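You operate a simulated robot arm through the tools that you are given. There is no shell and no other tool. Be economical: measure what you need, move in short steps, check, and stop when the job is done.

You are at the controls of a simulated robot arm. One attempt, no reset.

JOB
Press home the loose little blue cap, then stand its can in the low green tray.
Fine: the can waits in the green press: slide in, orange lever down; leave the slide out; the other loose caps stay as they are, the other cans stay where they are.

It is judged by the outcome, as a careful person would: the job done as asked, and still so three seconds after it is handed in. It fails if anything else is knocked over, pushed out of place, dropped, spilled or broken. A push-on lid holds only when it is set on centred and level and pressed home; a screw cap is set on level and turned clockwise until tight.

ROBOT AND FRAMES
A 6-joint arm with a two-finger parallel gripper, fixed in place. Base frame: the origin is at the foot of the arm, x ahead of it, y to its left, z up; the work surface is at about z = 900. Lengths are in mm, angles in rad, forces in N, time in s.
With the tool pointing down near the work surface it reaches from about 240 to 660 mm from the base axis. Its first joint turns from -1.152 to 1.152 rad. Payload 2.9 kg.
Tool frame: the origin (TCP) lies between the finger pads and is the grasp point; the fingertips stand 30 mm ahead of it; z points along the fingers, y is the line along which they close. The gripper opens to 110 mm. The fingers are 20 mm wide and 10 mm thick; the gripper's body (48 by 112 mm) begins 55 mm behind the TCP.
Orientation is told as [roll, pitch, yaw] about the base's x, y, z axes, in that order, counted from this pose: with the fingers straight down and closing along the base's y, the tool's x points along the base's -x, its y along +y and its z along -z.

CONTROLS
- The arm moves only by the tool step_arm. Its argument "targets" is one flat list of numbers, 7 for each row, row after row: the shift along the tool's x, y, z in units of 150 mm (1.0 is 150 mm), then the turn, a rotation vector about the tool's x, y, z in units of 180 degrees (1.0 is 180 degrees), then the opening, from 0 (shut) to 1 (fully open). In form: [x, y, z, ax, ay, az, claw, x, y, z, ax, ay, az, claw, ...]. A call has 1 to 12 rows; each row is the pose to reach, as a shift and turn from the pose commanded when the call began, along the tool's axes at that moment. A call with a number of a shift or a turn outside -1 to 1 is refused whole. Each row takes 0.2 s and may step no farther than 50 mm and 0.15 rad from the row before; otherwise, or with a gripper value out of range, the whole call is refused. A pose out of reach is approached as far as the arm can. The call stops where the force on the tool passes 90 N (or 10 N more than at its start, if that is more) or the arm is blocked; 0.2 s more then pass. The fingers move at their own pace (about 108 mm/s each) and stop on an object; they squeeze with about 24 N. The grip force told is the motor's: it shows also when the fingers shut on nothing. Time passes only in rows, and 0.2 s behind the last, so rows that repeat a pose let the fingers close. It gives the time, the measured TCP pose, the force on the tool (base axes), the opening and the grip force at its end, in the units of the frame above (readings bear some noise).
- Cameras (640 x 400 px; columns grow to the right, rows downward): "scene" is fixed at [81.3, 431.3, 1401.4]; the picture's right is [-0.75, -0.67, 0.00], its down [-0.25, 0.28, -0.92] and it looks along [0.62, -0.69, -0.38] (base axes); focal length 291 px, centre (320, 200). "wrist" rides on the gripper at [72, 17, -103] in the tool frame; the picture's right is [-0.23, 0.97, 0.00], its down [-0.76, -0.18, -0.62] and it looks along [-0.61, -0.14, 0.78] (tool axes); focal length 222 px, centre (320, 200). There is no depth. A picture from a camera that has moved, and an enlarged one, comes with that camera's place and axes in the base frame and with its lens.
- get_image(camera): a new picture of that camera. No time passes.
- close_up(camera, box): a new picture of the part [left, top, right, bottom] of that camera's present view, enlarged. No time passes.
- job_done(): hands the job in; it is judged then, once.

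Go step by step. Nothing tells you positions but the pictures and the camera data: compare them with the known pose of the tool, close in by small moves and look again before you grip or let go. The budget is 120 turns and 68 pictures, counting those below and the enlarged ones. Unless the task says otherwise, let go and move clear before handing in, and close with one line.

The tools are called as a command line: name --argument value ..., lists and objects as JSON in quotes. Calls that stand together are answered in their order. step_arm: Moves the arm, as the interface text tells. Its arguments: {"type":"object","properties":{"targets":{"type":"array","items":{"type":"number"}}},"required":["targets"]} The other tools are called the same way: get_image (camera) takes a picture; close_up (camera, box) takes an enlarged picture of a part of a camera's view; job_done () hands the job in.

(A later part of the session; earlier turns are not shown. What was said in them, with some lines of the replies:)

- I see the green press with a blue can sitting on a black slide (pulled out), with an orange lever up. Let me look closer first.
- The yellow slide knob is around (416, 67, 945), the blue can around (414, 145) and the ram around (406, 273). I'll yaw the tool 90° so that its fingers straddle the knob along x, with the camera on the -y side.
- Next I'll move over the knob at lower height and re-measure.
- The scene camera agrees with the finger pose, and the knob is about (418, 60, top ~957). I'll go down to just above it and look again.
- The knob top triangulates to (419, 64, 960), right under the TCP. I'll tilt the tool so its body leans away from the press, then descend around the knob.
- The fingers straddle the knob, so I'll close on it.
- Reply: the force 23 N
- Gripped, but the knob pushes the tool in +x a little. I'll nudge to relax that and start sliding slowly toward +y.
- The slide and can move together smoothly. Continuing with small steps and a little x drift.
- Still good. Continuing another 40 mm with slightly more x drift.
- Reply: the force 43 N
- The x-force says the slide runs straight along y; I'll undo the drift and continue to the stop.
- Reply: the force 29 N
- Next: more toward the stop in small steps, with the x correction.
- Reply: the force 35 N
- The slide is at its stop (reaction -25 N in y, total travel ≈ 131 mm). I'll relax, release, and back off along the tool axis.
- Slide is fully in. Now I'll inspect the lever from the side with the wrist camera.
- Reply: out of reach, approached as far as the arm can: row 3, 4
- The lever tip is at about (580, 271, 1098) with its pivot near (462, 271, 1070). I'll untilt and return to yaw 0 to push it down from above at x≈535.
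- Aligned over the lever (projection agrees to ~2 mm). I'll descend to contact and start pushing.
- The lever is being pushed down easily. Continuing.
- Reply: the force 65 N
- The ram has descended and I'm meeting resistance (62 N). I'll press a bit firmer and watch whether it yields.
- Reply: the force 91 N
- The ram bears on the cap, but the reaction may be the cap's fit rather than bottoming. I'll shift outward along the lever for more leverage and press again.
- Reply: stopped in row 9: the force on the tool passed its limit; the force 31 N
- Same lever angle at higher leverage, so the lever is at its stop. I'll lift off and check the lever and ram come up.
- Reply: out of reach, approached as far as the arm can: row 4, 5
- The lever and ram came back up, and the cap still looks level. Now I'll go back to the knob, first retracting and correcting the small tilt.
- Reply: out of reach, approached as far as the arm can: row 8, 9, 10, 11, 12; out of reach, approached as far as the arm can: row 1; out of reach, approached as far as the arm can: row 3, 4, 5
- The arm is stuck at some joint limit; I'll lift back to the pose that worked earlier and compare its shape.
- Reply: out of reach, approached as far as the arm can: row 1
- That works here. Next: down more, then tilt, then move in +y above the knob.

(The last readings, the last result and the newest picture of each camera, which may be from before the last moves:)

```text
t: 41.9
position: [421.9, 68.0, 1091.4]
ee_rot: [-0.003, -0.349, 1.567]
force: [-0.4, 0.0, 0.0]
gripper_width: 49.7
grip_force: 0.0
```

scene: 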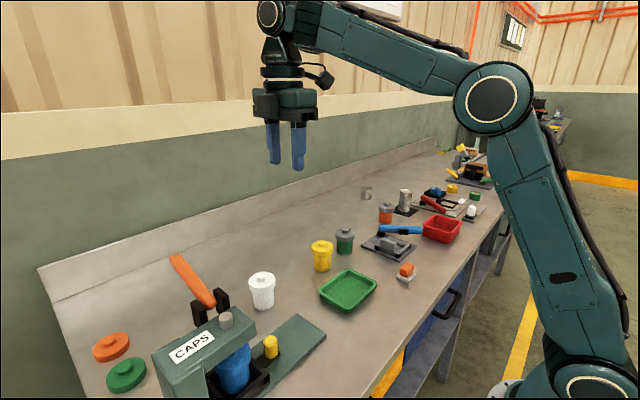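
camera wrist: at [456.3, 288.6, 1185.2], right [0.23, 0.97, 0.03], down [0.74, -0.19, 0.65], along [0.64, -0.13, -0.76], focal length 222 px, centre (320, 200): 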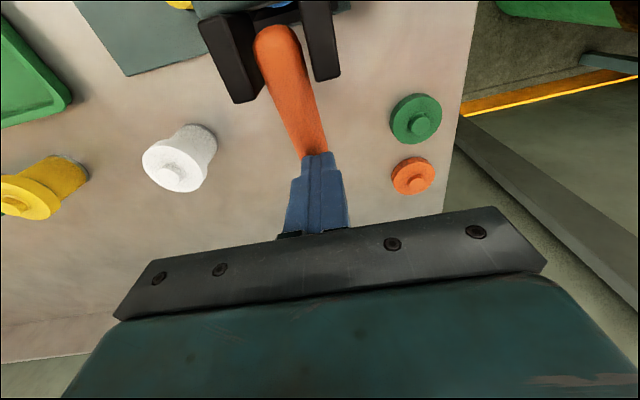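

step_arm --targets '[-0.125, 0, 0.045, 0, 0, 0, 0.45, -0.25, 0, 0.09, 0, 0, 0, 0.45, -0.37, 0.005, 0.135, 0, 0, 0, 0.45, -0.495, 0.008, 0.181, 0, 0, 0, 0.45, -0.495, 0.008, 0.35, 0, 0, 0, 0.45, -0.495, 0.008, 0.55, 0, 0, 0, 0.45, -0.495, 0.008, 0.75, 0, 0, 0, 0.45]'

get_image --camera "wrist"

close_up --camera "scene" --box '[200, 260, 320, 360]'

```text
t: 43.5
position: [421.2, 173.4, 1010.5]
ee_rot: [-0.005, -0.35, 1.57]
force: [-0.2, 0.1, 0.7]
gripper_width: 49.8
grip_force: 0.1
```

```text
28 pictures are left
camera wrist: at [403.7, 70.3, 1082.4], right [-0.97, 0.22, 0.07], down [0.18, 0.5, 0.85], along [0.15, 0.84, -0.53], focal length 222 px, centre (320, 200)
```

wrist: 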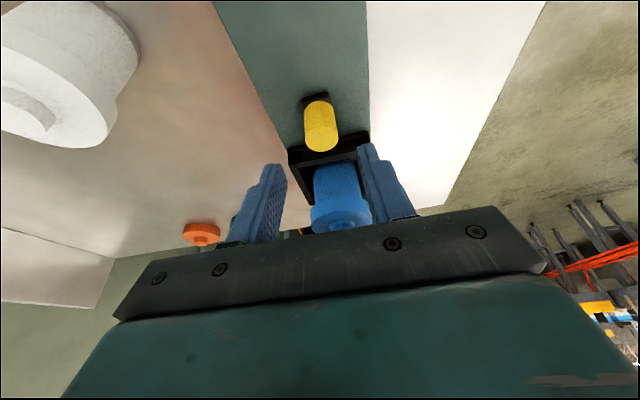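

```text
4.00 times, centred on (260, 310) of scene
camera zoom: at [81.3, 431.3, 1401.4], right [-0.75, -0.67, 0.0], down [-0.25, 0.28, -0.92], along [0.62, -0.69, -0.38], focal length 1163 px, centre (560, -240)
```

zoom: 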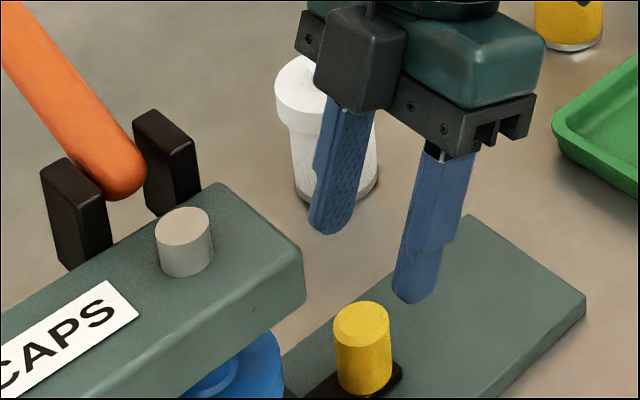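

Aligned. Descend onto the knob and grip.

step_arm --targets '[0, 0, 0.12, 0, 0, 0, 0.45, 0, 0, 0.24, 0, 0, 0, 0.45, 0, 0, 0.345, 0, 0, 0, 0.45, 0, 0, 0.345, 0, 0, 0, 0.2, 0, 0, 0.345, 0, 0, 0, 0.1, 0, 0, 0.345, 0, 0, 0, 0.1]'

close_up --camera "scene" --box '[200, 260, 320, 360]'

```text
t: 44.9
position: [419.9, 192.5, 963.8]
ee_rot: [0.001, -0.35, 1.572]
force: [-17.8, 0.0, 0.7]
gripper_width: 24.3
grip_force: 44.8
```

```text
4.00 times, centred on (260, 310) of scene
camera zoom: at [80.8, 431.4, 1401.4], right [-0.75, -0.67, 0.0], down [-0.25, 0.28, -0.92], along [0.62, -0.69, -0.38], focal length 1163 px, centre (560, -240)
```

zoom: 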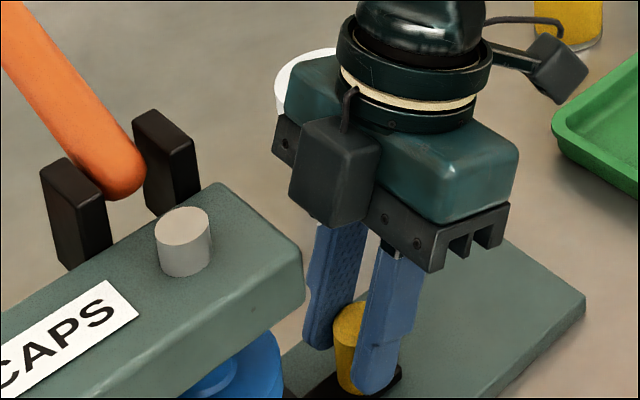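

Gripped; now pulling the slide out gently.

step_arm --targets '[0, 0.007, 0, 0, 0, 0, 0.1, 0.0313, 0.007, -0.0114, 0, 0, 0, 0.1, 0.0627, 0.007, -0.0229, 0, 0, 0, 0.1, 0.094, 0.007, -0.0343, 0, 0, 0, 0.1, 0.1253, 0.007, -0.0457, 0, 0, 0, 0.1, 0.1567, 0.007, -0.0572, 0, 0, 0, 0.1, 0.188, 0.007, -0.0686, 0, 0, 0, 0.1, 0.2193, 0.007, -0.08, 0, 0, 0, 0.1, 0.2507, 0.007, -0.0915, 0, 0, 0, 0.1]'

close_up --camera "scene" --box '[140, 220, 380, 400]'

```text
t: 46.9
position: [419.9, 152.7, 961.7]
ee_rot: [-0.005, -0.348, 1.568]
force: [7.3, 1.3, -15.6]
gripper_width: 24.3
grip_force: 45.2
```

```text
2.22 times, centred on (260, 310) of scene
camera zoom: at [81.7, 431.4, 1401.4], right [-0.75, -0.67, 0.0], down [-0.25, 0.28, -0.92], along [0.62, -0.69, -0.38], focal length 646 px, centre (453, -44)
```

zoom: 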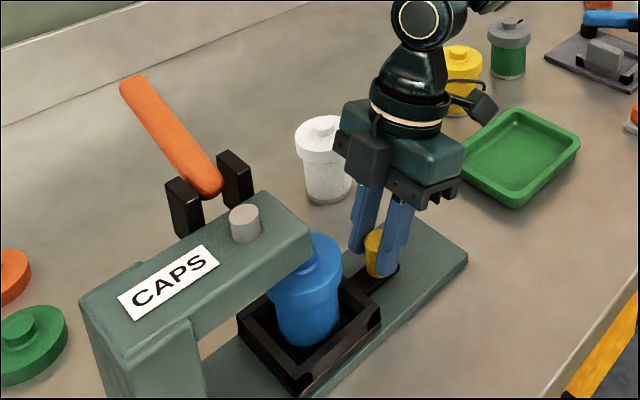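

The cap sits visibly lower than before at this same slide position, so it was pressed home. Continuing the pull.

step_arm --targets '[0.0313, 0, -0.0114, 0, 0, 0, 0.1, 0.0627, 0, -0.0229, 0, 0, 0, 0.1, 0.094, 0, -0.0343, 0, 0, 0, 0.1, 0.1253, 0, -0.0457, 0, 0, 0, 0.1, 0.1567, 0, -0.0572, 0, 0, 0, 0.1, 0.188, 0, -0.0686, 0, 0, 0, 0.1, 0.2193, 0, -0.08, 0, 0, 0, 0.1, 0.2507, 0, -0.0915, 0, 0, 0, 0.1, 0.282, 0, -0.1029, 0, 0, 0, 0.1, 0.3133, 0, -0.1144, 0, 0, 0, 0.1, 0.3447, 0, -0.1258, 0, 0, 0, 0.1, 0.376, 0, -0.137, 0, 0, 0, 0.1]'

```text
t: 49.5
position: [421.2, 92.4, 963.4]
ee_rot: [-0.002, -0.35, 1.57]
force: [-14.1, 1.1, -7.7]
gripper_width: 24.7
grip_force: 44.9
```

step_arm --targets '[0.0313, 0.005, -0.0114, 0, 0, 0, 0.1, 0.0627, 0.005, -0.0229, 0, 0, 0, 0.1, 0.094, 0.005, -0.0343, 0, 0, 0, 0.1, 0.1253, 0.005, -0.0457, 0, 0, 0, 0.1, 0.1567, 0.005, -0.0572, 0, 0, 0, 0.1, 0.175, 0.005, -0.064, 0, 0, 0, 0.1, 0.1945, 0.005, -0.071, 0, 0, 0, 0.1, 0.207, 0.005, -0.0755, 0, 0, 0, 0.1]'

close_up --camera "scene" --box '[240, 230, 390, 350]'

```text
t: 51.3
position: [420.5, 62.7, 963.0]
ee_rot: [-0.007, -0.351, 1.575]
force: [7.4, 22.6, -13.9]
gripper_width: 24.5
grip_force: 45.1
```

```text
3.33 times, centred on (315, 290) of scene
camera zoom: at [81.6, 432.0, 1401.2], right [-0.75, -0.67, 0.0], down [-0.25, 0.28, -0.92], along [0.62, -0.69, -0.38], focal length 969 px, centre (337, -100)
```

zoom: 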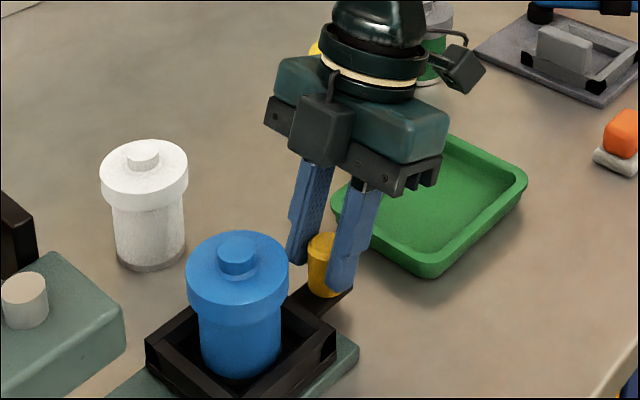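

The slide is fully out again (stop felt), and the cap is level and lower. Release, back off and straighten the tool.

step_arm --targets '[-0.01, 0, 0.0036, 0, 0, 0, 0.1, -0.01, 0, 0.0036, 0, 0, 0, 0.45, -0.01, 0, 0.0036, 0, 0, 0, 0.45, -0.01, 0, 0.0036, 0, 0, 0, 0.45, -0.01, 0, -0.2, 0, 0, 0, 0.45, -0.01, 0, -0.45, 0, 0, 0, 0.6, -0.01, 0, -0.7, 0, 0, 0, 0.75, -0.01, 0, -0.9, 0, 0.037, 0, 0.75, -0.01, 0, -0.9, 0, 0.074, 0, 0.75, -0.01, 0, -0.9, 0, 0.111, 0, 0.75]'

get_image --camera "wrist"

close_up --camera "scene" --box '[240, 240, 360, 360]'

```text
t: 53.5
position: [417.9, 15.6, 1091.7]
ee_rot: [-0.004, 0.003, 1.569]
force: [0.0, -0.6, -0.2]
gripper_width: 82.4
grip_force: 0.0
```

```text
23 pictures are left
camera wrist: at [400.1, -56.9, 1195.0], right [-0.97, 0.23, 0.0], down [0.18, 0.76, 0.62], along [0.15, 0.61, -0.78], focal length 222 px, centre (320, 200)
```

wrist: 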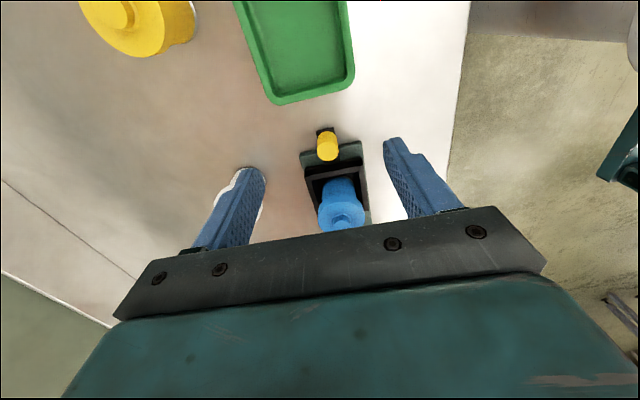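

```text
3.33 times, centred on (300, 300) of scene
camera zoom: at [81.3, 431.3, 1401.4], right [-0.75, -0.67, 0.0], down [-0.25, 0.28, -0.92], along [0.62, -0.69, -0.38], focal length 969 px, centre (387, -133)
```

zoom: 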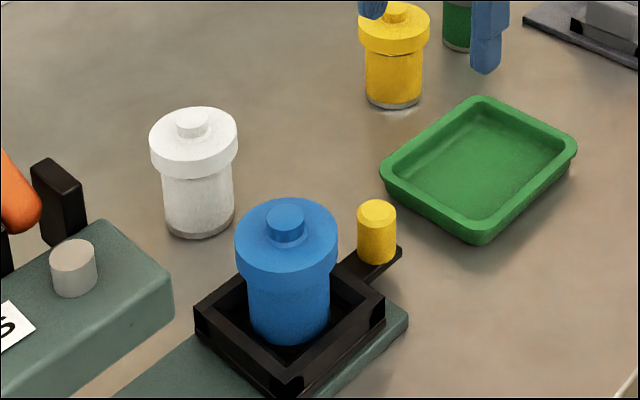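

The slide tray centre and can are about (419, 142), with the cap's skirt at z≈981–1001. I'll move above the can.

step_arm --targets '[-0.2, 0, 0, 0, 0, 0, 0.75, -0.4, 0, 0, 0, 0, 0, 0.75, -0.6, -0.003, 0, 0, 0, 0, 0.75, -0.75, -0.003, 0, 0, 0, 0, 0.75, -0.843, -0.003, 0.1, 0, 0, 0, 0.75, -0.843, -0.003, 0.2, 0, 0, 0, 0.75]'

get_image --camera "wrist"

close_up --camera "scene" --box '[240, 240, 360, 360]'

```text
t: 54.9
position: [419.1, 140.8, 1060.9]
ee_rot: [-0.004, -0.001, 1.568]
force: [-0.1, -0.7, -0.4]
gripper_width: 82.5
grip_force: 0.1
```

```text
21 pictures are left
camera wrist: at [400.6, 68.0, 1163.9], right [-0.97, 0.23, 0.0], down [0.18, 0.76, 0.62], along [0.15, 0.61, -0.78], focal length 222 px, centre (320, 200)
```

wrist: 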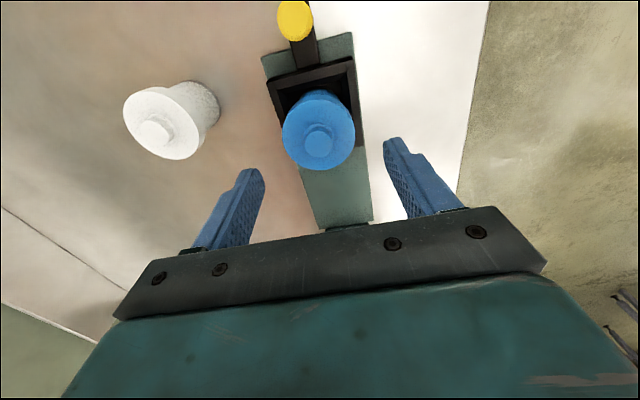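

```text
3.33 times, centred on (300, 300) of scene
camera zoom: at [81.3, 431.4, 1401.4], right [-0.75, -0.67, 0.0], down [-0.25, 0.28, -0.92], along [0.62, -0.69, -0.38], focal length 969 px, centre (387, -133)
```

zoom: 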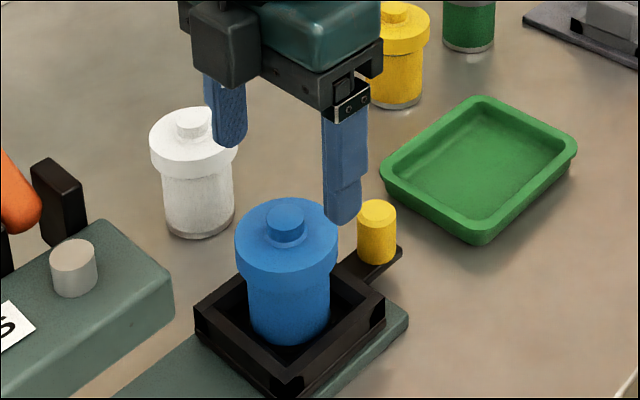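

step_arm --targets '[0.01, 0, 0.17, 0, 0, 0, 0.75, 0.02, 0, 0.34, 0, 0, 0, 0.75]'

get_image --camera "wrist"

close_up --camera "scene" --box '[240, 240, 360, 360]'

```text
t: 55.5
position: [419.8, 139.0, 1010.2]
ee_rot: [-0.002, 0.001, 1.567]
force: [0.3, -0.4, 0.2]
gripper_width: 82.8
grip_force: 0.0
```

```text
19 pictures are left
camera wrist: at [401.3, 66.2, 1112.6], right [-0.97, 0.23, 0.0], down [0.18, 0.76, 0.62], along [0.15, 0.61, -0.78], focal length 222 px, centre (320, 200)
```

wrist: 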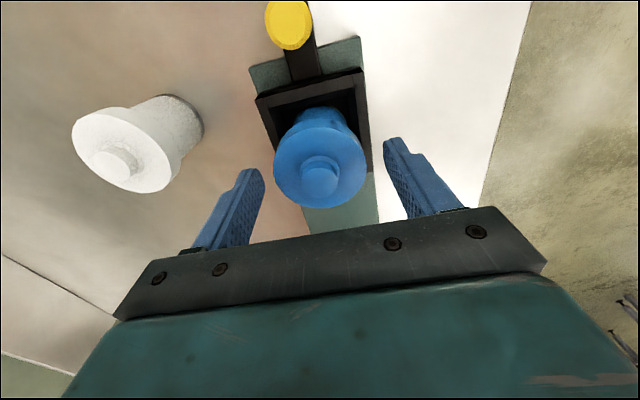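

```text
3.33 times, centred on (300, 300) of scene
camera zoom: at [81.3, 431.3, 1401.4], right [-0.75, -0.67, 0.0], down [-0.25, 0.28, -0.92], along [0.62, -0.69, -0.38], focal length 969 px, centre (387, -133)
```

zoom: 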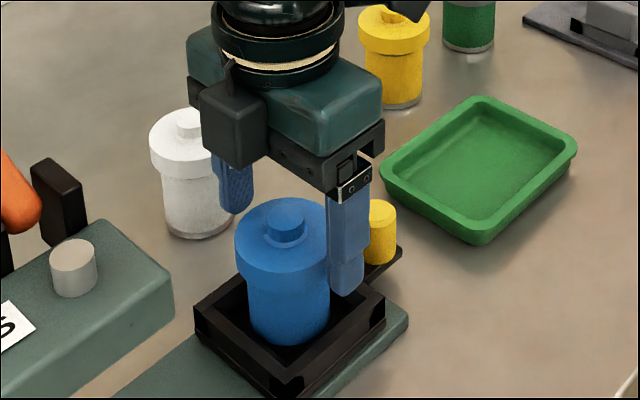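

The cap is between the fingers; estimates of its y range 134–141, so I'll take 137 and descend so the pads span the skirt, tips staying above the slide frame.

step_arm --targets '[0.006, 0, 0.06, 0, 0, 0, 0.75, 0.013, 0, 0.12, 0, 0, 0, 0.75, 0.013, 0, 0.175, 0, 0, 0, 0.75]'

get_image --camera "wrist"

close_up --camera "scene" --box '[240, 260, 340, 360]'

```text
t: 56.3
position: [419.1, 136.9, 983.3]
ee_rot: [-0.003, -0.001, 1.566]
force: [-0.1, 0.2, 0.5]
gripper_width: 82.4
grip_force: 0.0
```

```text
17 pictures are left
camera wrist: at [400.9, 64.5, 1086.5], right [-0.97, 0.23, 0.0], down [0.18, 0.76, 0.62], along [0.15, 0.61, -0.78], focal length 222 px, centre (320, 200)
```

wrist: 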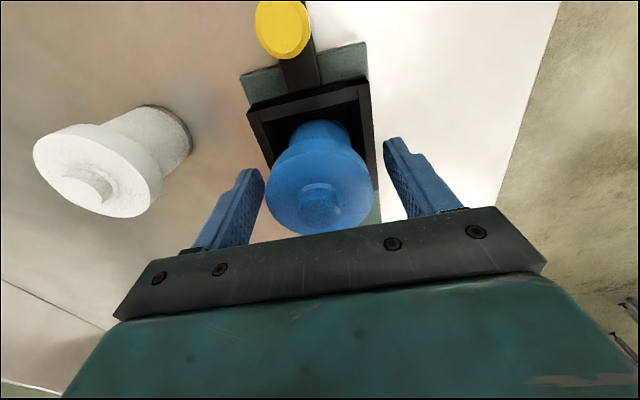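

```text
4.00 times, centred on (290, 310) of scene
camera zoom: at [81.3, 431.3, 1401.4], right [-0.75, -0.67, 0.0], down [-0.25, 0.28, -0.92], along [0.62, -0.69, -0.38], focal length 1163 px, centre (440, -240)
```

zoom: 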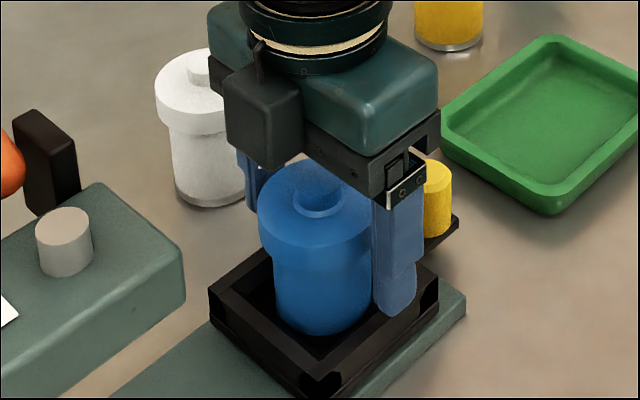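

Both cameras bracket the can between y≈135 and 143; I'll centre at 140 (pads cover ±10) and close gently.

step_arm --targets '[-0.02, 0, 0, 0, 0, 0, 0.65, -0.02, 0, 0, 0, 0, 0, 0.6, -0.02, 0, 0, 0, 0, 0, 0.55, -0.02, 0, 0, 0, 0, 0, 0.5, -0.02, 0, 0, 0, 0, 0, 0.45, -0.02, 0, 0, 0, 0, 0, 0.4, -0.02, 0, 0, 0, 0, 0, 0.4]'

get_image --camera "wrist"

close_up --camera "scene" --box '[240, 260, 340, 360]'

```text
t: 57.9
position: [419.1, 139.8, 983.5]
ee_rot: [-0.004, 0.001, 1.569]
force: [-0.5, -0.9, -1.3]
gripper_width: 59.4
grip_force: 23.5
```

```text
15 pictures are left
camera wrist: at [400.8, 66.9, 1086.2], right [-0.97, 0.23, 0.0], down [0.18, 0.76, 0.62], along [0.15, 0.61, -0.78], focal length 222 px, centre (320, 200)
```

wrist: 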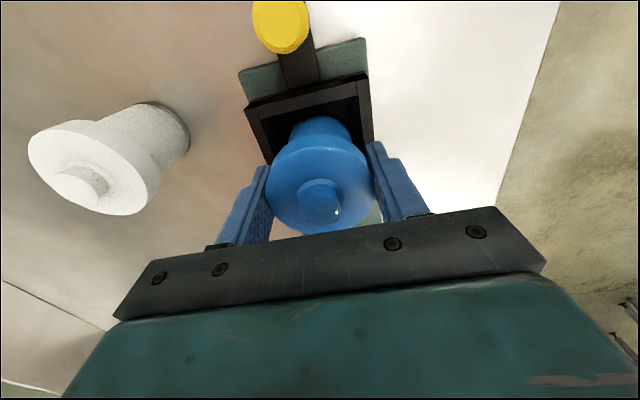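

```text
4.00 times, centred on (290, 310) of scene
camera zoom: at [81.3, 431.3, 1401.4], right [-0.75, -0.67, 0.0], down [-0.25, 0.28, -0.92], along [0.62, -0.69, -0.38], focal length 1163 px, centre (440, -240)
```

zoom: 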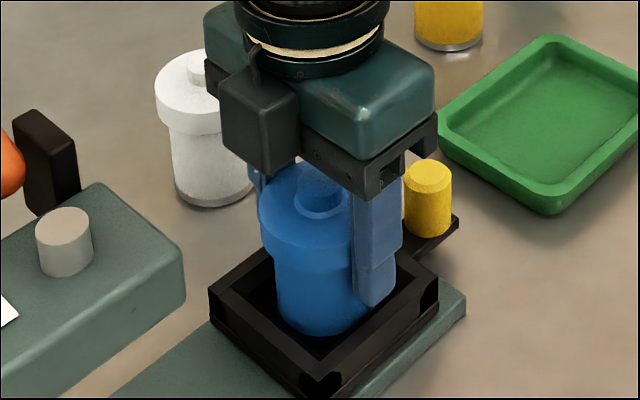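

Gripped on the cap at 59 mm with no side force. Lift a few mm to test that the can comes along.

step_arm --targets '[0, 0, -0.013, 0, 0, 0, 0.35, 0, 0, -0.027, 0, 0, 0, 0.35, 0, 0, -0.054, 0, 0, 0, 0.35, 0, 0, -0.08, 0, 0, 0, 0.35]'

close_up --camera "scene" --box '[240, 260, 340, 360]'

```text
t: 58.9
position: [420.0, 139.8, 995.5]
ee_rot: [-0.003, -0.001, 1.566]
force: [0.4, 0.7, -1.1]
gripper_width: 59.5
grip_force: 23.8
```

```text
4.00 times, centred on (290, 310) of scene
camera zoom: at [81.3, 431.3, 1401.4], right [-0.75, -0.67, 0.0], down [-0.25, 0.28, -0.92], along [0.62, -0.69, -0.38], focal length 1163 px, centre (440, -240)
```

zoom: 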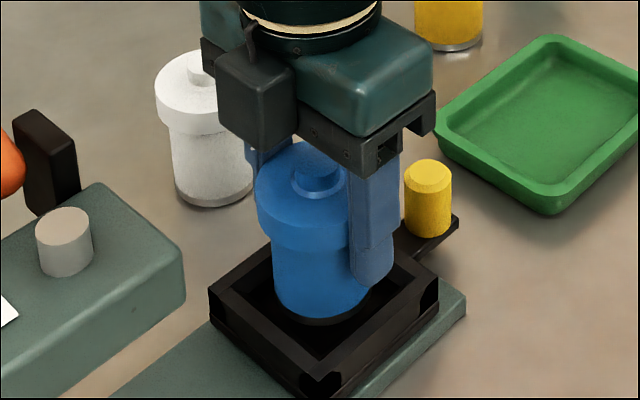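

The can lifts cleanly with its cap. Raise it clear of the knob.

step_arm --targets '[0, 0, -0.09, 0, 0, 0, 0.35, 0, 0, -0.18, 0, 0, 0, 0.35, 0, 0, -0.27, 0, 0, 0, 0.35, 0, 0, -0.36, 0, 0, 0, 0.35, 0, 0, -0.44, 0, 0, 0, 0.35, 0.08, 0, -0.44, 0, 0, 0, 0.35, 0.18, 0, -0.44, 0, 0, 0, 0.35, 0.28, 0, -0.44, 0, 0, 0, 0.35, 0.38, 0, -0.44, 0, 0, 0, 0.35, 0.48, 0, -0.44, 0, 0, 0, 0.35, 0.58, 0, -0.44, 0, 0, 0, 0.35, 0.66, 0, -0.44, 0, 0, 0, 0.35]'

get_image --camera "scene"

```text
t: 61.5
position: [420.7, 38.2, 1060.6]
ee_rot: [-0.006, 0.0, 1.568]
force: [0.7, -0.2, -2.5]
gripper_width: 59.5
grip_force: 23.9
```

```text
12 pictures are left
```

scene: 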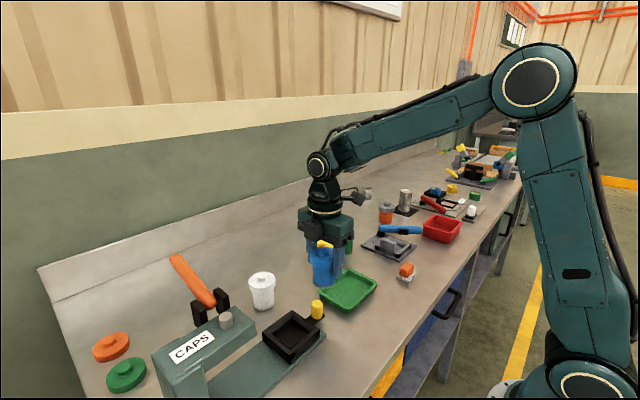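

step_arm --targets '[0.08, 0, 0, 0, 0, 0, 0.35, 0.18, 0, 0, 0, 0, 0, 0.35, 0.28, 0, 0, 0, 0, 0, 0.35, 0.38, 0, 0, 0, 0, 0, 0.35, 0.48, 0, 0, 0, 0, 0, 0.35, 0.58, 0, 0, 0, 0, 0, 0.35, 0.65, 0, 0, 0, 0, 0, 0.35, 0.65, 0, 0.12, 0, 0, 0, 0.35, 0.65, 0, 0.24, 0, 0, 0, 0.35]'

close_up --camera "scene" --box '[280, 200, 420, 340]'

get_image --camera "wrist"

```text
t: 63.5
position: [418.1, -58.3, 1023.7]
ee_rot: [-0.005, 0.0, 1.568]
force: [0.2, 0.1, -1.6]
gripper_width: 59.4
grip_force: 23.5
```

```text
2.86 times, centred on (350, 270) of scene
camera zoom: at [81.3, 431.3, 1401.4], right [-0.75, -0.67, 0.0], down [-0.25, 0.28, -0.92], along [0.62, -0.69, -0.38], focal length 831 px, centre (234, 0)
```

zoom: 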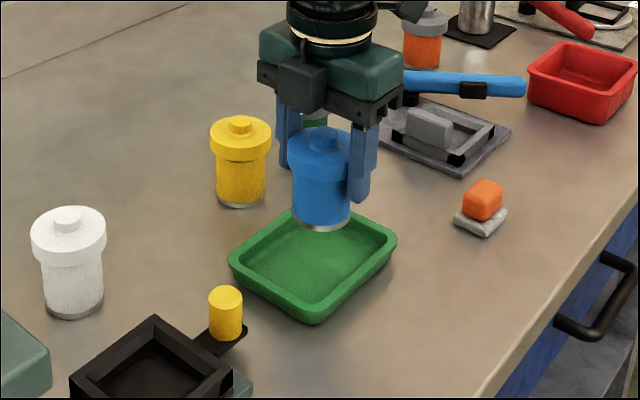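

```text
10 pictures are left
camera wrist: at [399.7, -130.1, 1127.9], right [-0.97, 0.23, 0.0], down [0.18, 0.76, 0.62], along [0.15, 0.61, -0.78], focal length 222 px, centre (320, 200)
```

wrist: 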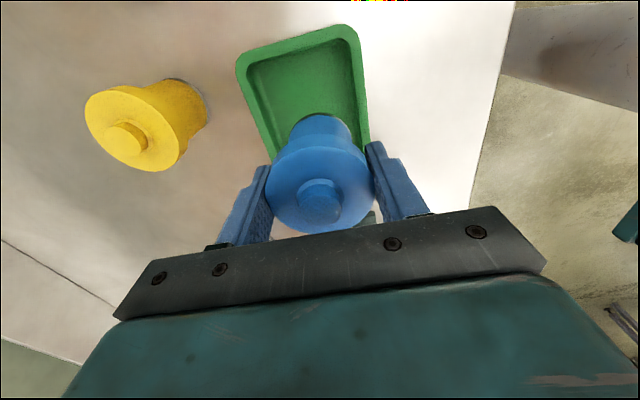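

The can is centred over the tray (centre ≈ (422, −58)). Lowering.

step_arm --targets '[0, -0.01, 0.07, 0, 0, 0, 0.35, 0, -0.02, 0.14, 0, 0, 0, 0.35, 0, -0.02, 0.2, 0, 0, 0, 0.35, 0, -0.02, 0.25, 0, 0, 0, 0.35, 0, -0.02, 0.28, 0, 0, 0, 0.35, 0, -0.02, 0.3, 0, 0, 0, 0.35]'

close_up --camera "scene" --box '[280, 200, 420, 340]'

```text
t: 64.9
position: [421.6, -56.4, 980.1]
ee_rot: [-0.003, 0.0, 1.567]
force: [0.1, 0.2, -1.5]
gripper_width: 59.3
grip_force: 23.2
```

```text
2.86 times, centred on (350, 270) of scene
camera zoom: at [81.3, 431.3, 1401.4], right [-0.75, -0.67, 0.0], down [-0.25, 0.28, -0.92], along [0.62, -0.69, -0.38], focal length 831 px, centre (234, 0)
```

zoom: 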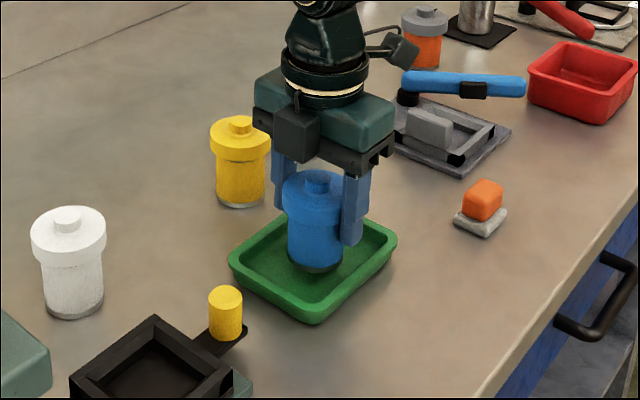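

step_arm --targets '[0, 0, 0.0133, 0, 0, 0, 0.35, 0, 0, 0.0267, 0, 0, 0, 0.35, 0, 0, 0.04, 0, 0, 0, 0.35, 0, 0, 0.0533, 0, 0, 0, 0.35]'

```text
t: 65.9
position: [421.4, -56.3, 972.8]
ee_rot: [-0.003, 0.0, 1.566]
force: [0.3, 0.5, -1.9]
gripper_width: 59.4
grip_force: 23.6
```

step_arm --targets '[0, 0, 0.01, 0, 0, 0, 0.35, 0, 0, 0.02, 0, 0, 0, 0.35, 0, 0, 0.03, 0, 0, 0, 0.35]'

close_up --camera "scene" --box '[310, 230, 390, 310]'

```text
t: 66.7
position: [422.9, -57.0, 968.2]
ee_rot: [-0.002, 0.0, 1.568]
force: [0.8, 0.1, -1.0]
gripper_width: 59.4
grip_force: 24.3
```

```text
5.00 times, centred on (350, 270) of scene
camera zoom: at [81.3, 431.3, 1401.4], right [-0.75, -0.67, 0.0], down [-0.25, 0.28, -0.92], along [0.62, -0.69, -0.38], focal length 1454 px, centre (170, -150)
```

zoom: 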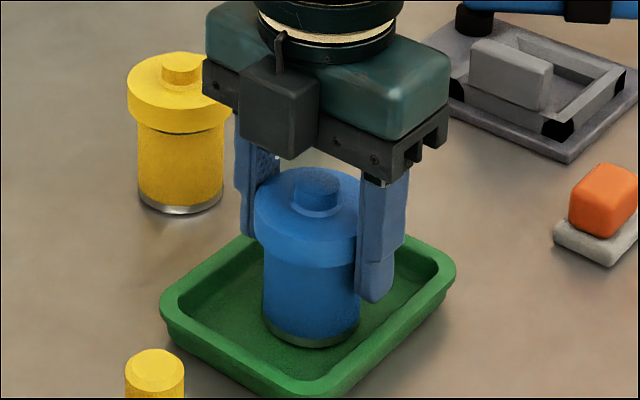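

step_arm --targets '[0, 0, 0.007, 0, 0, 0, 0.35, 0, 0, 0.014, 0, 0, 0, 0.35, 0, 0, 0.021, 0, 0, 0, 0.35]'

```text
t: 67.5
position: [422.0, -57.5, 966.2]
ee_rot: [-0.006, -0.001, 1.567]
force: [-8.9, -0.6, 24.0]
gripper_width: 59.7
grip_force: 24.5
```

The can has touched the tray floor (24 N). Relieve slightly, open, and rise straight up.

step_arm --targets '[0, 0, -0.008, 0, 0, 0, 0.35, 0, 0, -0.008, 0, 0, 0, 0.35, 0, 0, -0.008, 0, 0, 0, 0.6, 0, 0, -0.008, 0, 0, 0, 0.7, 0, 0, -0.008, 0, 0, 0, 0.7]'

close_up --camera "scene" --box '[310, 230, 390, 310]'

```text
t: 68.7
position: [422.6, -57.7, 965.4]
ee_rot: [-0.003, 0.001, 1.567]
force: [0.1, -0.2, 0.5]
gripper_width: 77.1
grip_force: 0.0
```

```text
5.00 times, centred on (350, 270) of scene
camera zoom: at [81.3, 431.3, 1401.4], right [-0.75, -0.67, 0.0], down [-0.25, 0.28, -0.92], along [0.62, -0.69, -0.38], focal length 1454 px, centre (170, -150)
```

zoom: 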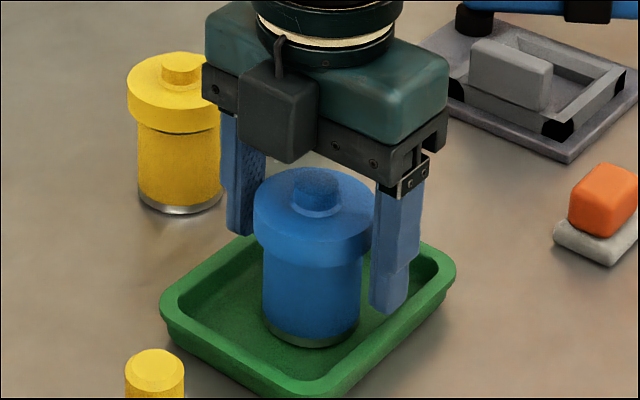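

The can stands upright in the tray, free of the fingers. Rise straight up and clear.

step_arm --targets '[0, 0, -0.1, 0, 0, 0, 0.7, 0, 0, -0.25, 0, 0, 0, 0.7, 0, 0, -0.45, 0, 0, 0, 0.7, 0, 0, -0.7, 0, 0, 0, 0.7, 0, 0, -0.95, 0, 0, 0, 0.7]'

get_image --camera "scene"

close_up --camera "scene" --box '[220, 230, 390, 350]'

```text
t: 69.9
position: [422.4, -55.6, 1109.6]
ee_rot: [-0.005, 0.001, 1.567]
force: [0.1, 0.0, -0.8]
gripper_width: 76.9
grip_force: 0.0
```

```text
6 pictures are left
```

scene: 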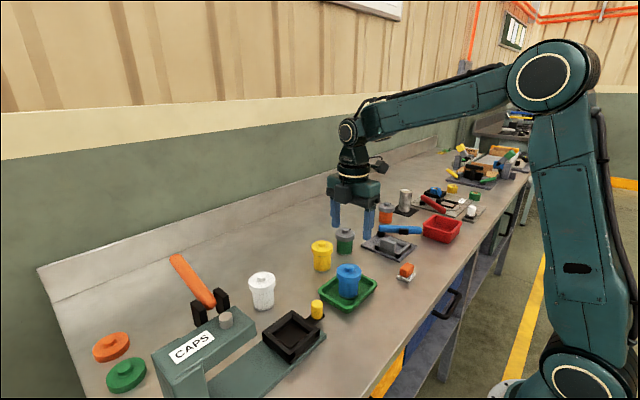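

```text
3.33 times, centred on (305, 290) of scene
camera zoom: at [81.3, 431.3, 1401.4], right [-0.75, -0.67, 0.0], down [-0.25, 0.28, -0.92], along [0.62, -0.69, -0.38], focal length 969 px, centre (370, -100)
```

zoom: 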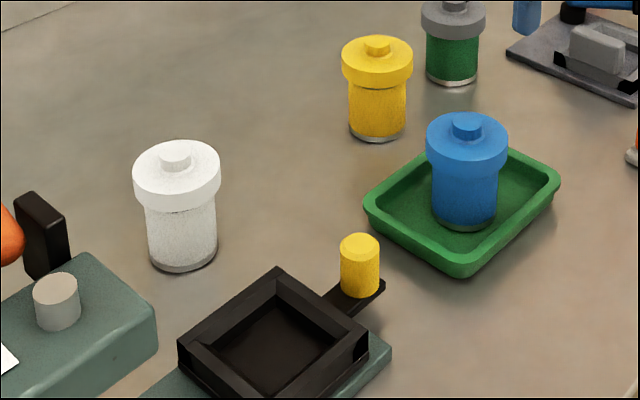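

The blue can stands capped and level in the green tray, the slide is out, the lever is up and everything else is where it was.

job_done

```text
The job is handed in.
```

The blue cap is pressed home and its can stands in the low green tray, with the slide left out and the other caps and cans where they were.
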